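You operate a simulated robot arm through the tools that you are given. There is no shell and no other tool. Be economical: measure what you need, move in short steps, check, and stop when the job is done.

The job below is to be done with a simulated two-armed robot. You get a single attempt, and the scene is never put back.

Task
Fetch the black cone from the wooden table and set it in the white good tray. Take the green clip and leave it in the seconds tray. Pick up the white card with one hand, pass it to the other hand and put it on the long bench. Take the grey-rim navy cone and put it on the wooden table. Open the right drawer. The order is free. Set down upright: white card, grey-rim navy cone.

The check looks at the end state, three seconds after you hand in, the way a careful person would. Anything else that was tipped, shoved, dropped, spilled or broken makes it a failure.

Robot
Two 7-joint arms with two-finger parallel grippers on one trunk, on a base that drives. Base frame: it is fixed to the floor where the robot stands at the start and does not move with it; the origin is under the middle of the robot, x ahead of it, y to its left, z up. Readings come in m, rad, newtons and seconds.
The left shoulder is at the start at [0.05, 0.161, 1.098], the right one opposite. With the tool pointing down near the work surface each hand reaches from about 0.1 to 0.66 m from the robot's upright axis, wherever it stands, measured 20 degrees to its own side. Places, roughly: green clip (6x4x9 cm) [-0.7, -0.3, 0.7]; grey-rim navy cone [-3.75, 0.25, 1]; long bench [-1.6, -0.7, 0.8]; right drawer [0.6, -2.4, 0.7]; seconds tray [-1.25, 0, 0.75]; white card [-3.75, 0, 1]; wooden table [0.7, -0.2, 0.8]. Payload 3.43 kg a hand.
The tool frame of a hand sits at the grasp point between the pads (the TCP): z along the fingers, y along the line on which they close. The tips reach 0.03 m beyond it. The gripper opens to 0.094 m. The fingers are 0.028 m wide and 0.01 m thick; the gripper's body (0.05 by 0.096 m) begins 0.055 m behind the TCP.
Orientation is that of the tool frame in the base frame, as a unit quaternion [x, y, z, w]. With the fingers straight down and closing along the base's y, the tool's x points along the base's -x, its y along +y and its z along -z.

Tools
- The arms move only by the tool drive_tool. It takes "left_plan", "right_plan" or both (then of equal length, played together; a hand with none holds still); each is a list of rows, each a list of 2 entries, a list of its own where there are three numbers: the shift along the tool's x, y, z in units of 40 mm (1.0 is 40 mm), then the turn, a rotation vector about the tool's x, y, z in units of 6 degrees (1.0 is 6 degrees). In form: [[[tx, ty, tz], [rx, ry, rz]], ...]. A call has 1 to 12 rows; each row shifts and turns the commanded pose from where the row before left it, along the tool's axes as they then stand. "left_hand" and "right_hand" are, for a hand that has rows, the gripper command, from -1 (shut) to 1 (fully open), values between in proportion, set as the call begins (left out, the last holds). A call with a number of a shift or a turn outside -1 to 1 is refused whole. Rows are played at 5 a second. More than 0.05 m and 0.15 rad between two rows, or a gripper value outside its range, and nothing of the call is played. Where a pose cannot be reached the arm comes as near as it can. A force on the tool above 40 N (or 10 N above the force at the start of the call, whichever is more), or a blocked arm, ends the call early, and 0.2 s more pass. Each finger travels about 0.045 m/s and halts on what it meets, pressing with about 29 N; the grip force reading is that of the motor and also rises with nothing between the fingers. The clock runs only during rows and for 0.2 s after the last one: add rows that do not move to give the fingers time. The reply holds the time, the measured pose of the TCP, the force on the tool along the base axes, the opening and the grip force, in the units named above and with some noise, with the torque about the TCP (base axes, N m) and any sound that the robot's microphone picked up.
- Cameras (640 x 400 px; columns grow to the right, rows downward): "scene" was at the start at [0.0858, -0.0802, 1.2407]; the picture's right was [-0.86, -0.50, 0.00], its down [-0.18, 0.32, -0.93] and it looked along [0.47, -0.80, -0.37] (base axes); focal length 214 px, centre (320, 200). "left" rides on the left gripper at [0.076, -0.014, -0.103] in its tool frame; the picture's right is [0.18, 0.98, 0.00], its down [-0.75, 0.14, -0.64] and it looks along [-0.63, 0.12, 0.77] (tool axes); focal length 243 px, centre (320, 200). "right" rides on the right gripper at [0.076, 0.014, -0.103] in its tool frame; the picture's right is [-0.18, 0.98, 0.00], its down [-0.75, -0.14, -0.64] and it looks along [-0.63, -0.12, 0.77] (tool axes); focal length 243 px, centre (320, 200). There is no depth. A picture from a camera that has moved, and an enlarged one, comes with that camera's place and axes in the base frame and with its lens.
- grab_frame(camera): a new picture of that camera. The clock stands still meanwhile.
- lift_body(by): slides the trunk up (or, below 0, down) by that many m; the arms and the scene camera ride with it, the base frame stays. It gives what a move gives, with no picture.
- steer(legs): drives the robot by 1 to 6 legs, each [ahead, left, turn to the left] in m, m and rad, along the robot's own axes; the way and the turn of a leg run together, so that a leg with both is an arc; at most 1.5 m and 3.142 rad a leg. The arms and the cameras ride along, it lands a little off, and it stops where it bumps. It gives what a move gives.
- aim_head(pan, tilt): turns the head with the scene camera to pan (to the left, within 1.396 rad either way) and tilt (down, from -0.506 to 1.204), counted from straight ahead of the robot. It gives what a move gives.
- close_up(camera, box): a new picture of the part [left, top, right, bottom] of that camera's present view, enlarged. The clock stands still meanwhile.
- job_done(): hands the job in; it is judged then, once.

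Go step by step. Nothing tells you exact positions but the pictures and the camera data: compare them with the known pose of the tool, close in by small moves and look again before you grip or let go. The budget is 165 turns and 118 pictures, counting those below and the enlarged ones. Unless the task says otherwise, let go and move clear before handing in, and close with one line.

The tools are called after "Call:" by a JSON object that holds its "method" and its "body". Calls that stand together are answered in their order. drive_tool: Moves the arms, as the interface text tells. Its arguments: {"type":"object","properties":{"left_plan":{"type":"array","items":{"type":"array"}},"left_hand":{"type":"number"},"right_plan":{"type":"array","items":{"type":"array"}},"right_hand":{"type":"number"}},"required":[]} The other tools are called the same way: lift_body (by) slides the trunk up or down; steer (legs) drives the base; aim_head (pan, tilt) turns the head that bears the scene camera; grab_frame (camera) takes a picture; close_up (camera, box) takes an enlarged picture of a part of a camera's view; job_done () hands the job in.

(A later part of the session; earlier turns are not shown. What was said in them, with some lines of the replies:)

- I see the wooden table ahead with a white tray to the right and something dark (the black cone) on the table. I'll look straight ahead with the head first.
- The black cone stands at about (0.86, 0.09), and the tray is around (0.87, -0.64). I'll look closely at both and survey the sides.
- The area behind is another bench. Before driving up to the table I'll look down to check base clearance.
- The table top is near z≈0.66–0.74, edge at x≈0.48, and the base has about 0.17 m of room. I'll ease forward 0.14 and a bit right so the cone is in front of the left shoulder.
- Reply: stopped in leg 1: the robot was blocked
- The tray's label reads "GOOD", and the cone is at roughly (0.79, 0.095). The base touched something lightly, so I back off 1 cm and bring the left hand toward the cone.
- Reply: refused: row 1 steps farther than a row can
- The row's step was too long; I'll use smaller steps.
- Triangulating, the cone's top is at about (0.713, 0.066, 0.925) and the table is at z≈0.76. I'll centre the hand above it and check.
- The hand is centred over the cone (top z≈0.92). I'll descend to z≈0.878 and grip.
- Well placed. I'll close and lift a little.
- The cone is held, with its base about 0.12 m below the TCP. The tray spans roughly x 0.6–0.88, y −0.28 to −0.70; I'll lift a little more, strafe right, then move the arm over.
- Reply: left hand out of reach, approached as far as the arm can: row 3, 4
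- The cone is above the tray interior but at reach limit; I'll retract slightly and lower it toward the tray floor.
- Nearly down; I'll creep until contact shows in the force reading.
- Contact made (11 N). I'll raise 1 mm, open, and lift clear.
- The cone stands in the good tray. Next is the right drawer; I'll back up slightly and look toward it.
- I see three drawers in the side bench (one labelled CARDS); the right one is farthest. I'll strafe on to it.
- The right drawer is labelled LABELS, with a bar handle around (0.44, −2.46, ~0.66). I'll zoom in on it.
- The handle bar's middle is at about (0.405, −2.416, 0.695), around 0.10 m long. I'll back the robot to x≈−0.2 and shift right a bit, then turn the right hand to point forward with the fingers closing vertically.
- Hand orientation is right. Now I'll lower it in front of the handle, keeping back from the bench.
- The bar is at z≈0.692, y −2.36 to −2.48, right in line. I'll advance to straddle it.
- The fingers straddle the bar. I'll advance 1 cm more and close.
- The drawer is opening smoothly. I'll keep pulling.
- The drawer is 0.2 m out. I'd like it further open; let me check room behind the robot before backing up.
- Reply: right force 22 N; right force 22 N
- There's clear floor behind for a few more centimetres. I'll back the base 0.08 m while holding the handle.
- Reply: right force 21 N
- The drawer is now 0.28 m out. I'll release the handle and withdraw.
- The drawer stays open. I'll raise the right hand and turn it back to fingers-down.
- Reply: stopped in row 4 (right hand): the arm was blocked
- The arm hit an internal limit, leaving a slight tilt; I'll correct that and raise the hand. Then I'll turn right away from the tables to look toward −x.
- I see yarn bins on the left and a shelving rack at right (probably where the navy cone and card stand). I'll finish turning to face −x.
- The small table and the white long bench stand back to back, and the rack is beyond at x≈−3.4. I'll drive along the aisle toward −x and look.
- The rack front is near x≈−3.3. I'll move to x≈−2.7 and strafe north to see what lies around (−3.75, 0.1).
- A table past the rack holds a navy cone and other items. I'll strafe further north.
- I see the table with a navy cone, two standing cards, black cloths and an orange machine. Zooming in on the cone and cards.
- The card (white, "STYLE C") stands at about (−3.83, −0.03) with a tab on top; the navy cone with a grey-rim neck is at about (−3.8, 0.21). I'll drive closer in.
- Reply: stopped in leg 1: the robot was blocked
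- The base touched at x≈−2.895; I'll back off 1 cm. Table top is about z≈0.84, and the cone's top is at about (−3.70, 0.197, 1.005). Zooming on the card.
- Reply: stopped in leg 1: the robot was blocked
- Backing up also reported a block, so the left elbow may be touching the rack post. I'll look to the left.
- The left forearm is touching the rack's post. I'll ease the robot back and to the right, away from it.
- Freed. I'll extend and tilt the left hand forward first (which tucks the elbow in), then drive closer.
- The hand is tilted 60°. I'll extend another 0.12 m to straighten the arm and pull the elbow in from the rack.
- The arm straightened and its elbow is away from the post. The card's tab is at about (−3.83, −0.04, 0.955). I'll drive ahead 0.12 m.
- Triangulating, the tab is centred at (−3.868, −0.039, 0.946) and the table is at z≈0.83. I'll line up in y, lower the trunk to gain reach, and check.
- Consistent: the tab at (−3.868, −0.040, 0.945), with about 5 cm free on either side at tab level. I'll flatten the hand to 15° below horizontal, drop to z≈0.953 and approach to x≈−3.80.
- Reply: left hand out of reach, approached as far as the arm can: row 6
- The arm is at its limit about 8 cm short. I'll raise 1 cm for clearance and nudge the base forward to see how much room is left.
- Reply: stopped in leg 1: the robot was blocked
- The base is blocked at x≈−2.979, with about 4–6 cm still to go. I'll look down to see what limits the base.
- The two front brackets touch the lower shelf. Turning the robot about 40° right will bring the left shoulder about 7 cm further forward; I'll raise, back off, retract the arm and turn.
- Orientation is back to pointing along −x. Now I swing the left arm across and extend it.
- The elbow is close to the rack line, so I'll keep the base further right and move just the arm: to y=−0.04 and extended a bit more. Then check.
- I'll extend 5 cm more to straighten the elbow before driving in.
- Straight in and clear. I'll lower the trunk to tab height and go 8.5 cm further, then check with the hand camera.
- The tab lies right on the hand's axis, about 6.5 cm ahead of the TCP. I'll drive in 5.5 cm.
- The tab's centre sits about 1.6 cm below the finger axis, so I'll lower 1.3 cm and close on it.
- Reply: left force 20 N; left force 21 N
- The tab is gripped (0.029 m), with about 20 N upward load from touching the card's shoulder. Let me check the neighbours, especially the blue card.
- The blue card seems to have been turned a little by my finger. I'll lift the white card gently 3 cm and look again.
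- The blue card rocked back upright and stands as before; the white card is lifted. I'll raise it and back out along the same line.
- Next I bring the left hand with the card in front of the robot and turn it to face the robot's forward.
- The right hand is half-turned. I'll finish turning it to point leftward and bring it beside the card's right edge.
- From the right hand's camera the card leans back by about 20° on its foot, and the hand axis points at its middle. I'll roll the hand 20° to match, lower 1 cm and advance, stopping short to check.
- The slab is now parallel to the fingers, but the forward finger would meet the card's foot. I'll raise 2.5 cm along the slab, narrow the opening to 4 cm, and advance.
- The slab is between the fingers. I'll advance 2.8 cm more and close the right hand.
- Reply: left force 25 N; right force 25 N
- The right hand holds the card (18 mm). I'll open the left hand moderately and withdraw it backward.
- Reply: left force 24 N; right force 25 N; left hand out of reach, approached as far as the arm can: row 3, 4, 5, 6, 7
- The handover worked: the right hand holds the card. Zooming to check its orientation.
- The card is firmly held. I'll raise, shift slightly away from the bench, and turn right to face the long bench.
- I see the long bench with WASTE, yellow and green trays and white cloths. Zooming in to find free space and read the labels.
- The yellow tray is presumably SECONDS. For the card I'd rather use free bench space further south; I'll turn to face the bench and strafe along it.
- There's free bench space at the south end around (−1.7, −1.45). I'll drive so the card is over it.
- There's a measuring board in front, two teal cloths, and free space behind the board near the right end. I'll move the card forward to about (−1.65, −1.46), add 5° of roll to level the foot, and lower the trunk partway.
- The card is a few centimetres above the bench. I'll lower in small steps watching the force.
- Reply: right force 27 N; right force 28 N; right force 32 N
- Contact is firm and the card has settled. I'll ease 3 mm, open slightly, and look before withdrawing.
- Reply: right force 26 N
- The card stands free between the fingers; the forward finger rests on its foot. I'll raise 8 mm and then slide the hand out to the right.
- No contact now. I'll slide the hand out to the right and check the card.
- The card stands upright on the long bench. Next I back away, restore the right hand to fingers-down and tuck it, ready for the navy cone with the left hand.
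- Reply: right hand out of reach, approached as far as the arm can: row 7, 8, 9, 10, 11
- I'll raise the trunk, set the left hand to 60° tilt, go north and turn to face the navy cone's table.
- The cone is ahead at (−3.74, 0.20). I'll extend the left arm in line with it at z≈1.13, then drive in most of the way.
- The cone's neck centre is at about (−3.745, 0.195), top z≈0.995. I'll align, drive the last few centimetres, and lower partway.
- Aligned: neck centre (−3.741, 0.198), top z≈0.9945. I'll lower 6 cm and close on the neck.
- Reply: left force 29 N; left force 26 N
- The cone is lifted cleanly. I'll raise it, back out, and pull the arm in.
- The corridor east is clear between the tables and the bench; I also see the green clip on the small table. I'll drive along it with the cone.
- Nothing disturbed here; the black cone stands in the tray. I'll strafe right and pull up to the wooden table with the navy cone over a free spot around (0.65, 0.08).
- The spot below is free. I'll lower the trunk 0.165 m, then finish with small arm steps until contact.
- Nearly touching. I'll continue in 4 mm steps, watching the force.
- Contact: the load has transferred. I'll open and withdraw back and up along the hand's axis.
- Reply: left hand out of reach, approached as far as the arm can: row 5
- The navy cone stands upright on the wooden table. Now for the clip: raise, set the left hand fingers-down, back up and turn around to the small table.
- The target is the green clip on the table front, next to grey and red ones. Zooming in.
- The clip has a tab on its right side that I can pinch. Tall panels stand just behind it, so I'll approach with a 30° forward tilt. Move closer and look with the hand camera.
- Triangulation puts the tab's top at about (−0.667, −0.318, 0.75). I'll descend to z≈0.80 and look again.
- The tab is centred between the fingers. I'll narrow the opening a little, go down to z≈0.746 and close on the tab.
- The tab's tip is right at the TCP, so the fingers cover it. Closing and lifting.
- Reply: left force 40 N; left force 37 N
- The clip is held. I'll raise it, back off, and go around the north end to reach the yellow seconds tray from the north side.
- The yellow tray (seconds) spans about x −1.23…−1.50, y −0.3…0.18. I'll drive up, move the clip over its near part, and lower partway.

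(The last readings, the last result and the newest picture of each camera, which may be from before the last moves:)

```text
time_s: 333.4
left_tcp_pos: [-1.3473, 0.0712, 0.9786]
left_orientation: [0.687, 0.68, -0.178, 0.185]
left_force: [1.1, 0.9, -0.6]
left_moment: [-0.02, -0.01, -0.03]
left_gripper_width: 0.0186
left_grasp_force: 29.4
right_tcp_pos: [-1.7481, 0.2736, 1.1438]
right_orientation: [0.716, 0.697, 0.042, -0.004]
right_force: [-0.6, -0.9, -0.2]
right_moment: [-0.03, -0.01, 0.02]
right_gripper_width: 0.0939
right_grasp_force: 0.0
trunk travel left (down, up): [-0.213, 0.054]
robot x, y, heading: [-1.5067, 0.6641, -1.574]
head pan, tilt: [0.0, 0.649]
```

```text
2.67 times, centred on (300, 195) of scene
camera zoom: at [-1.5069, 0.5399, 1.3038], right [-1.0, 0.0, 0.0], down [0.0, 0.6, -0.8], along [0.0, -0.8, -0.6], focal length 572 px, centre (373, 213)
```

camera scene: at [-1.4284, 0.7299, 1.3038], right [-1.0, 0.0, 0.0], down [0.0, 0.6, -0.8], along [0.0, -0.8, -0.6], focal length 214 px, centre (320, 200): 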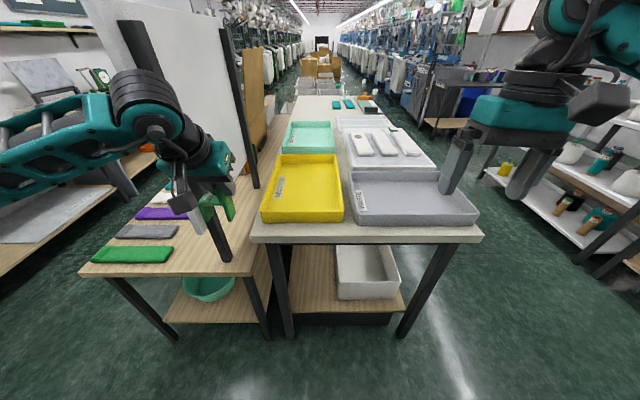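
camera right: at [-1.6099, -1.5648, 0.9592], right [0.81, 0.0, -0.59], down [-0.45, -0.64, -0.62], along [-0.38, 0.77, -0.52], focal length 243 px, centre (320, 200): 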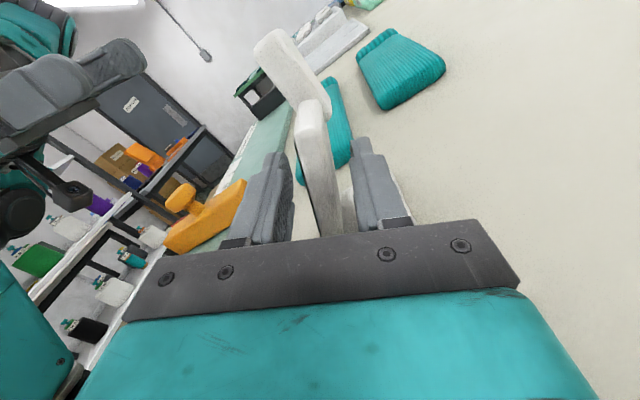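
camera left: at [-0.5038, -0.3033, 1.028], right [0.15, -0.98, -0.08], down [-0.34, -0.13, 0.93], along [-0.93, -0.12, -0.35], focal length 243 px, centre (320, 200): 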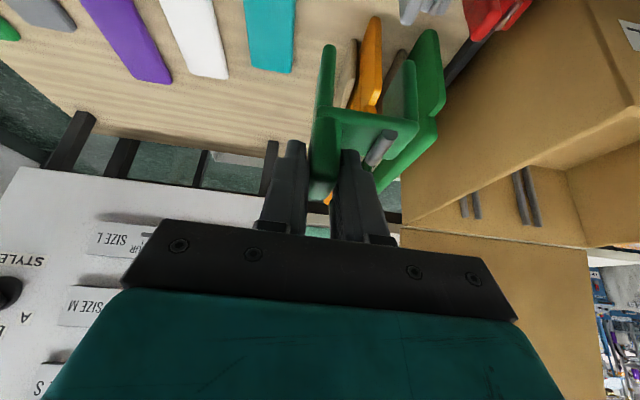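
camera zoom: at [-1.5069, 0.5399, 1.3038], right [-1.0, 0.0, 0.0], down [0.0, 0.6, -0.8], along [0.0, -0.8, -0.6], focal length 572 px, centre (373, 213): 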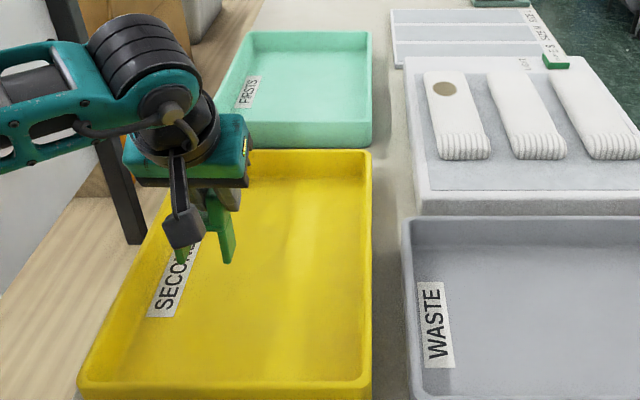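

The tray reads SECONDS and the clip is above its interior. I'll lower to near the floor and creep to contact.

Call:
{"method": "drive_tool", "body": {"left_plan": [[[0.25, 0, 0.43], [0, 0, 0]], [[0.25, 0, 0.43], [0, 0, 0]], [[0.2, 0, 0.345], [0, 0, 0]], [[0, 0, 0], [0, 0, 0]]]}}

Call:
{"method": "drive_tool", "body": {"left_plan": [[[0.05, 0, 0.087], [0, 0, 0]], [[0, 0, 0], [0, 0, 0]]]}}

Call:
{"method": "drive_tool", "body": {"left_plan": [[[0.05, 0, 0.087], [0, 0, 0]], [[0, 0, 0], [0, 0, 0]]]}}

Call:
{"method": "drive_tool", "body": {"left_plan": [[[0.05, 0, 0.087], [0, 0, 0]], [[0, 0, 0], [0, 0, 0]]]}}

```text
time_s: 334.4
left_tcp_pos: [-1.3476, 0.0708, 0.9329]
left_orientation: [0.686, 0.678, -0.185, 0.189]
left_force: [-1.2, -0.7, 29.5]
left_moment: [-0.44, -0.08, -0.03]
left_gripper_width: 0.019
left_grasp_force: 28.7
right_tcp_pos: [-1.7493, 0.2762, 1.1434]
right_orientation: [0.716, 0.697, 0.042, -0.002]
right_force: [0.5, -0.8, -0.5]
right_moment: [0.01, -0.01, -0.01]
right_gripper_width: 0.0942
right_grasp_force: 0.2
trunk travel left (down, up): [-0.213, 0.054]
robot x, y, heading: [-1.5086, 0.6677, -1.573]
head pan, tilt: [0.0, 0.649]
```

```text
time_s: 334.9
left_tcp_pos: [-1.3474, 0.0687, 0.9316]
left_orientation: [0.684, 0.678, -0.191, 0.19]
left_force: [0.1, -0.2, 12.8]
left_moment: [0.04, -0.19, 0.07]
left_gripper_width: 0.0187
left_grasp_force: 29.0
right_tcp_pos: [-1.7492, 0.274, 1.1422]
right_orientation: [0.716, 0.697, 0.043, -0.004]
right_force: [0.5, -0.1, 1.0]
right_moment: [0.0, 0.03, 0.0]
right_gripper_width: 0.0941
right_grasp_force: 0.2
trunk travel left (down, up): [-0.213, 0.054]
robot x, y, heading: [-1.504, 0.6674, -1.573]
head pan, tilt: [0.0, 0.649]
stopped in row 2 (left hand): the force on the tool passed its limit (the readings are from after the stop); the commanded pose is now the measured one
```

```text
time_s: 335.5
left_tcp_pos: [-1.3478, 0.0665, 0.9313]
left_orientation: [0.683, 0.678, -0.192, 0.192]
left_force: [1.0, -0.8, 31.4]
left_moment: [0.2, -0.37, 0.03]
left_gripper_width: 0.0188
left_grasp_force: 29.3
right_tcp_pos: [-1.7486, 0.2755, 1.1431]
right_orientation: [0.716, 0.696, 0.042, -0.002]
right_force: [-0.7, -0.2, -0.2]
right_moment: [-0.01, 0.01, 0.01]
right_gripper_width: 0.094
right_grasp_force: 0.0
trunk travel left (down, up): [-0.213, 0.054]
robot x, y, heading: [-1.5036, 0.6642, -1.575]
head pan, tilt: [0.0, 0.649]
```

```text
time_s: 336.0
left_tcp_pos: [-1.3477, 0.0639, 0.932]
left_orientation: [0.682, 0.678, -0.197, 0.193]
left_force: [0.4, 0.6, 13.2]
left_moment: [0.22, -0.32, 0.04]
left_gripper_width: 0.0188
left_grasp_force: 28.9
right_tcp_pos: [-1.7494, 0.2727, 1.1431]
right_orientation: [0.716, 0.697, 0.042, -0.004]
right_force: [0.5, -0.2, 0.5]
right_moment: [0.05, 0.02, -0.02]
right_gripper_width: 0.0942
right_grasp_force: 0.1
trunk travel left (down, up): [-0.213, 0.054]
robot x, y, heading: [-1.5057, 0.6669, -1.573]
head pan, tilt: [0.0, 0.649]
stopped in row 2 (left hand): the force on the tool passed its limit (the readings are from after the stop); the commanded pose is now the measured one
```

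Contact was earlier than expected (the bench is a little higher). One look before releasing.

Call:
{"method": "close_up", "body": {"camera": "scene", "box": [220, 150, 380, 250]}}

```text
4.00 times, centred on (300, 200) of scene
camera zoom: at [-1.507, 0.5407, 1.3034], right [-1.0, 0.0, 0.0], down [0.0, 0.6, -0.8], along [0.0, -0.8, -0.6], focal length 858 px, centre (400, 200)
```

zoom: 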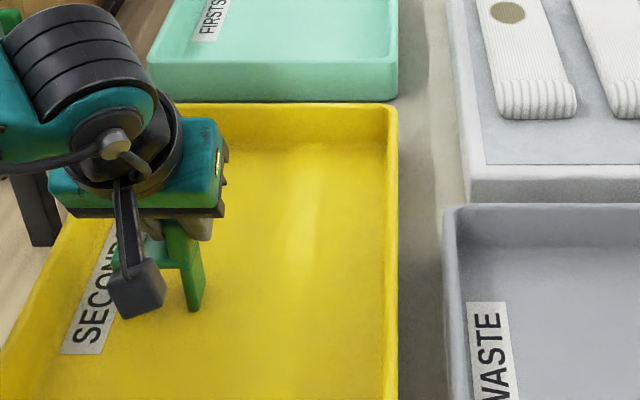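

The clip stands on the tray floor. I'll ease up 2 mm, open, and withdraw upward.

Call:
{"method": "drive_tool", "body": {"left_plan": [[[-0.025, 0, -0.04], [0, 0, 0]], [[0, 0, 0], [0, 0, 0]], [[0, 0, 0], [0, 0, 0]], [[0, 0, 0], [0, 0, 0]]], "left_hand": -0.1}}

Call:
{"method": "drive_tool", "body": {"left_plan": [[[0, 0, -0.5], [0, 0, 0]], [[0, 0, -0.9], [0, 0, 0]], [[0, 0, -0.9], [0, 0, 0]], [[0, 0, -0.9], [0, 0, 0]], [[0, 0, -0.9], [0, 0, 0]]]}}

Call:
{"method": "close_up", "body": {"camera": "scene", "box": [220, 150, 380, 250]}}

```text
time_s: 337.0
left_tcp_pos: [-1.3484, 0.065, 0.932]
left_orientation: [0.682, 0.678, -0.194, 0.192]
left_force: [-4.5, -0.8, 14.0]
left_moment: [-0.12, -0.13, -0.04]
left_gripper_width: 0.0399
left_grasp_force: 0.0
right_tcp_pos: [-1.7508, 0.2753, 1.1435]
right_orientation: [0.716, 0.696, 0.043, -0.003]
right_force: [-1.2, 0.1, 0.0]
right_moment: [0.01, -0.01, -0.02]
right_gripper_width: 0.094
right_grasp_force: 0.2
trunk travel left (down, up): [-0.213, 0.054]
robot x, y, heading: [-1.5087, 0.6648, -1.57]
head pan, tilt: [0.0, 0.649]
```

```text
time_s: 338.2
left_tcp_pos: [-1.3449, 0.1497, 1.0704]
left_orientation: [0.682, 0.679, -0.193, 0.19]
left_force: [0.3, -0.5, -0.1]
left_moment: [0.0, 0.01, 0.05]
left_gripper_width: 0.0426
left_grasp_force: 0.2
right_tcp_pos: [-1.7486, 0.2742, 1.1434]
right_orientation: [0.716, 0.696, 0.043, -0.004]
right_force: [0.1, 0.1, 0.7]
right_moment: [0.03, -0.02, 0.03]
right_gripper_width: 0.0941
right_grasp_force: 0.1
trunk travel left (down, up): [-0.213, 0.054]
robot x, y, heading: [-1.5058, 0.6667, -1.576]
head pan, tilt: [0.0, 0.649]
```

```text
4.00 times, centred on (300, 200) of scene
camera zoom: at [-1.5069, 0.5404, 1.3038], right [-1.0, 0.0, 0.0], down [0.0, 0.6, -0.8], along [0.0, -0.8, -0.6], focal length 858 px, centre (400, 200)
```

zoom: 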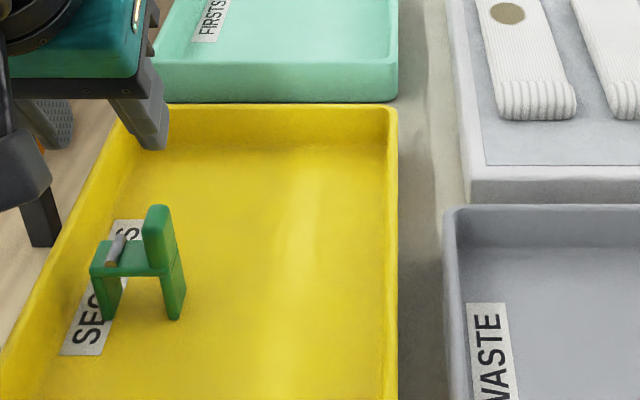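

The green clip stands in the SECONDS tray. Everything is placed; I'll back clear and hand in.

Call:
{"method": "steer", "body": {"legs": [[-0.15, 0, 0]]}}

Call:
{"method": "job_done", "body": {}}

```text
time_s: 339.6
left_tcp_pos: [-1.3445, 0.2997, 1.0711]
left_orientation: [0.682, 0.678, -0.194, 0.192]
left_force: [1.0, 0.7, 1.2]
left_moment: [0.02, -0.02, -0.02]
left_gripper_width: 0.0423
left_grasp_force: 0.0
right_tcp_pos: [-1.7485, 0.4234, 1.1428]
right_orientation: [0.716, 0.697, 0.042, -0.004]
right_force: [-0.3, 0.6, 0.0]
right_moment: [0.0, 0.02, 0.04]
right_gripper_width: 0.0939
right_grasp_force: 0.1
trunk travel left (down, up): [-0.213, 0.054]
robot x, y, heading: [-1.5065, 0.8189, -1.57]
head pan, tilt: [0.0, 0.649]
```

```text
The job is handed in.
```

All five tasks are done and handed in: black cone in the good tray, green clip in the seconds tray, white card handed over and upright on the long bench, navy cone upright on the wooden table, right drawer open about 0.28 m; along the way the blue card tipped and rocked back upright, and the left forearm touched the rack post.
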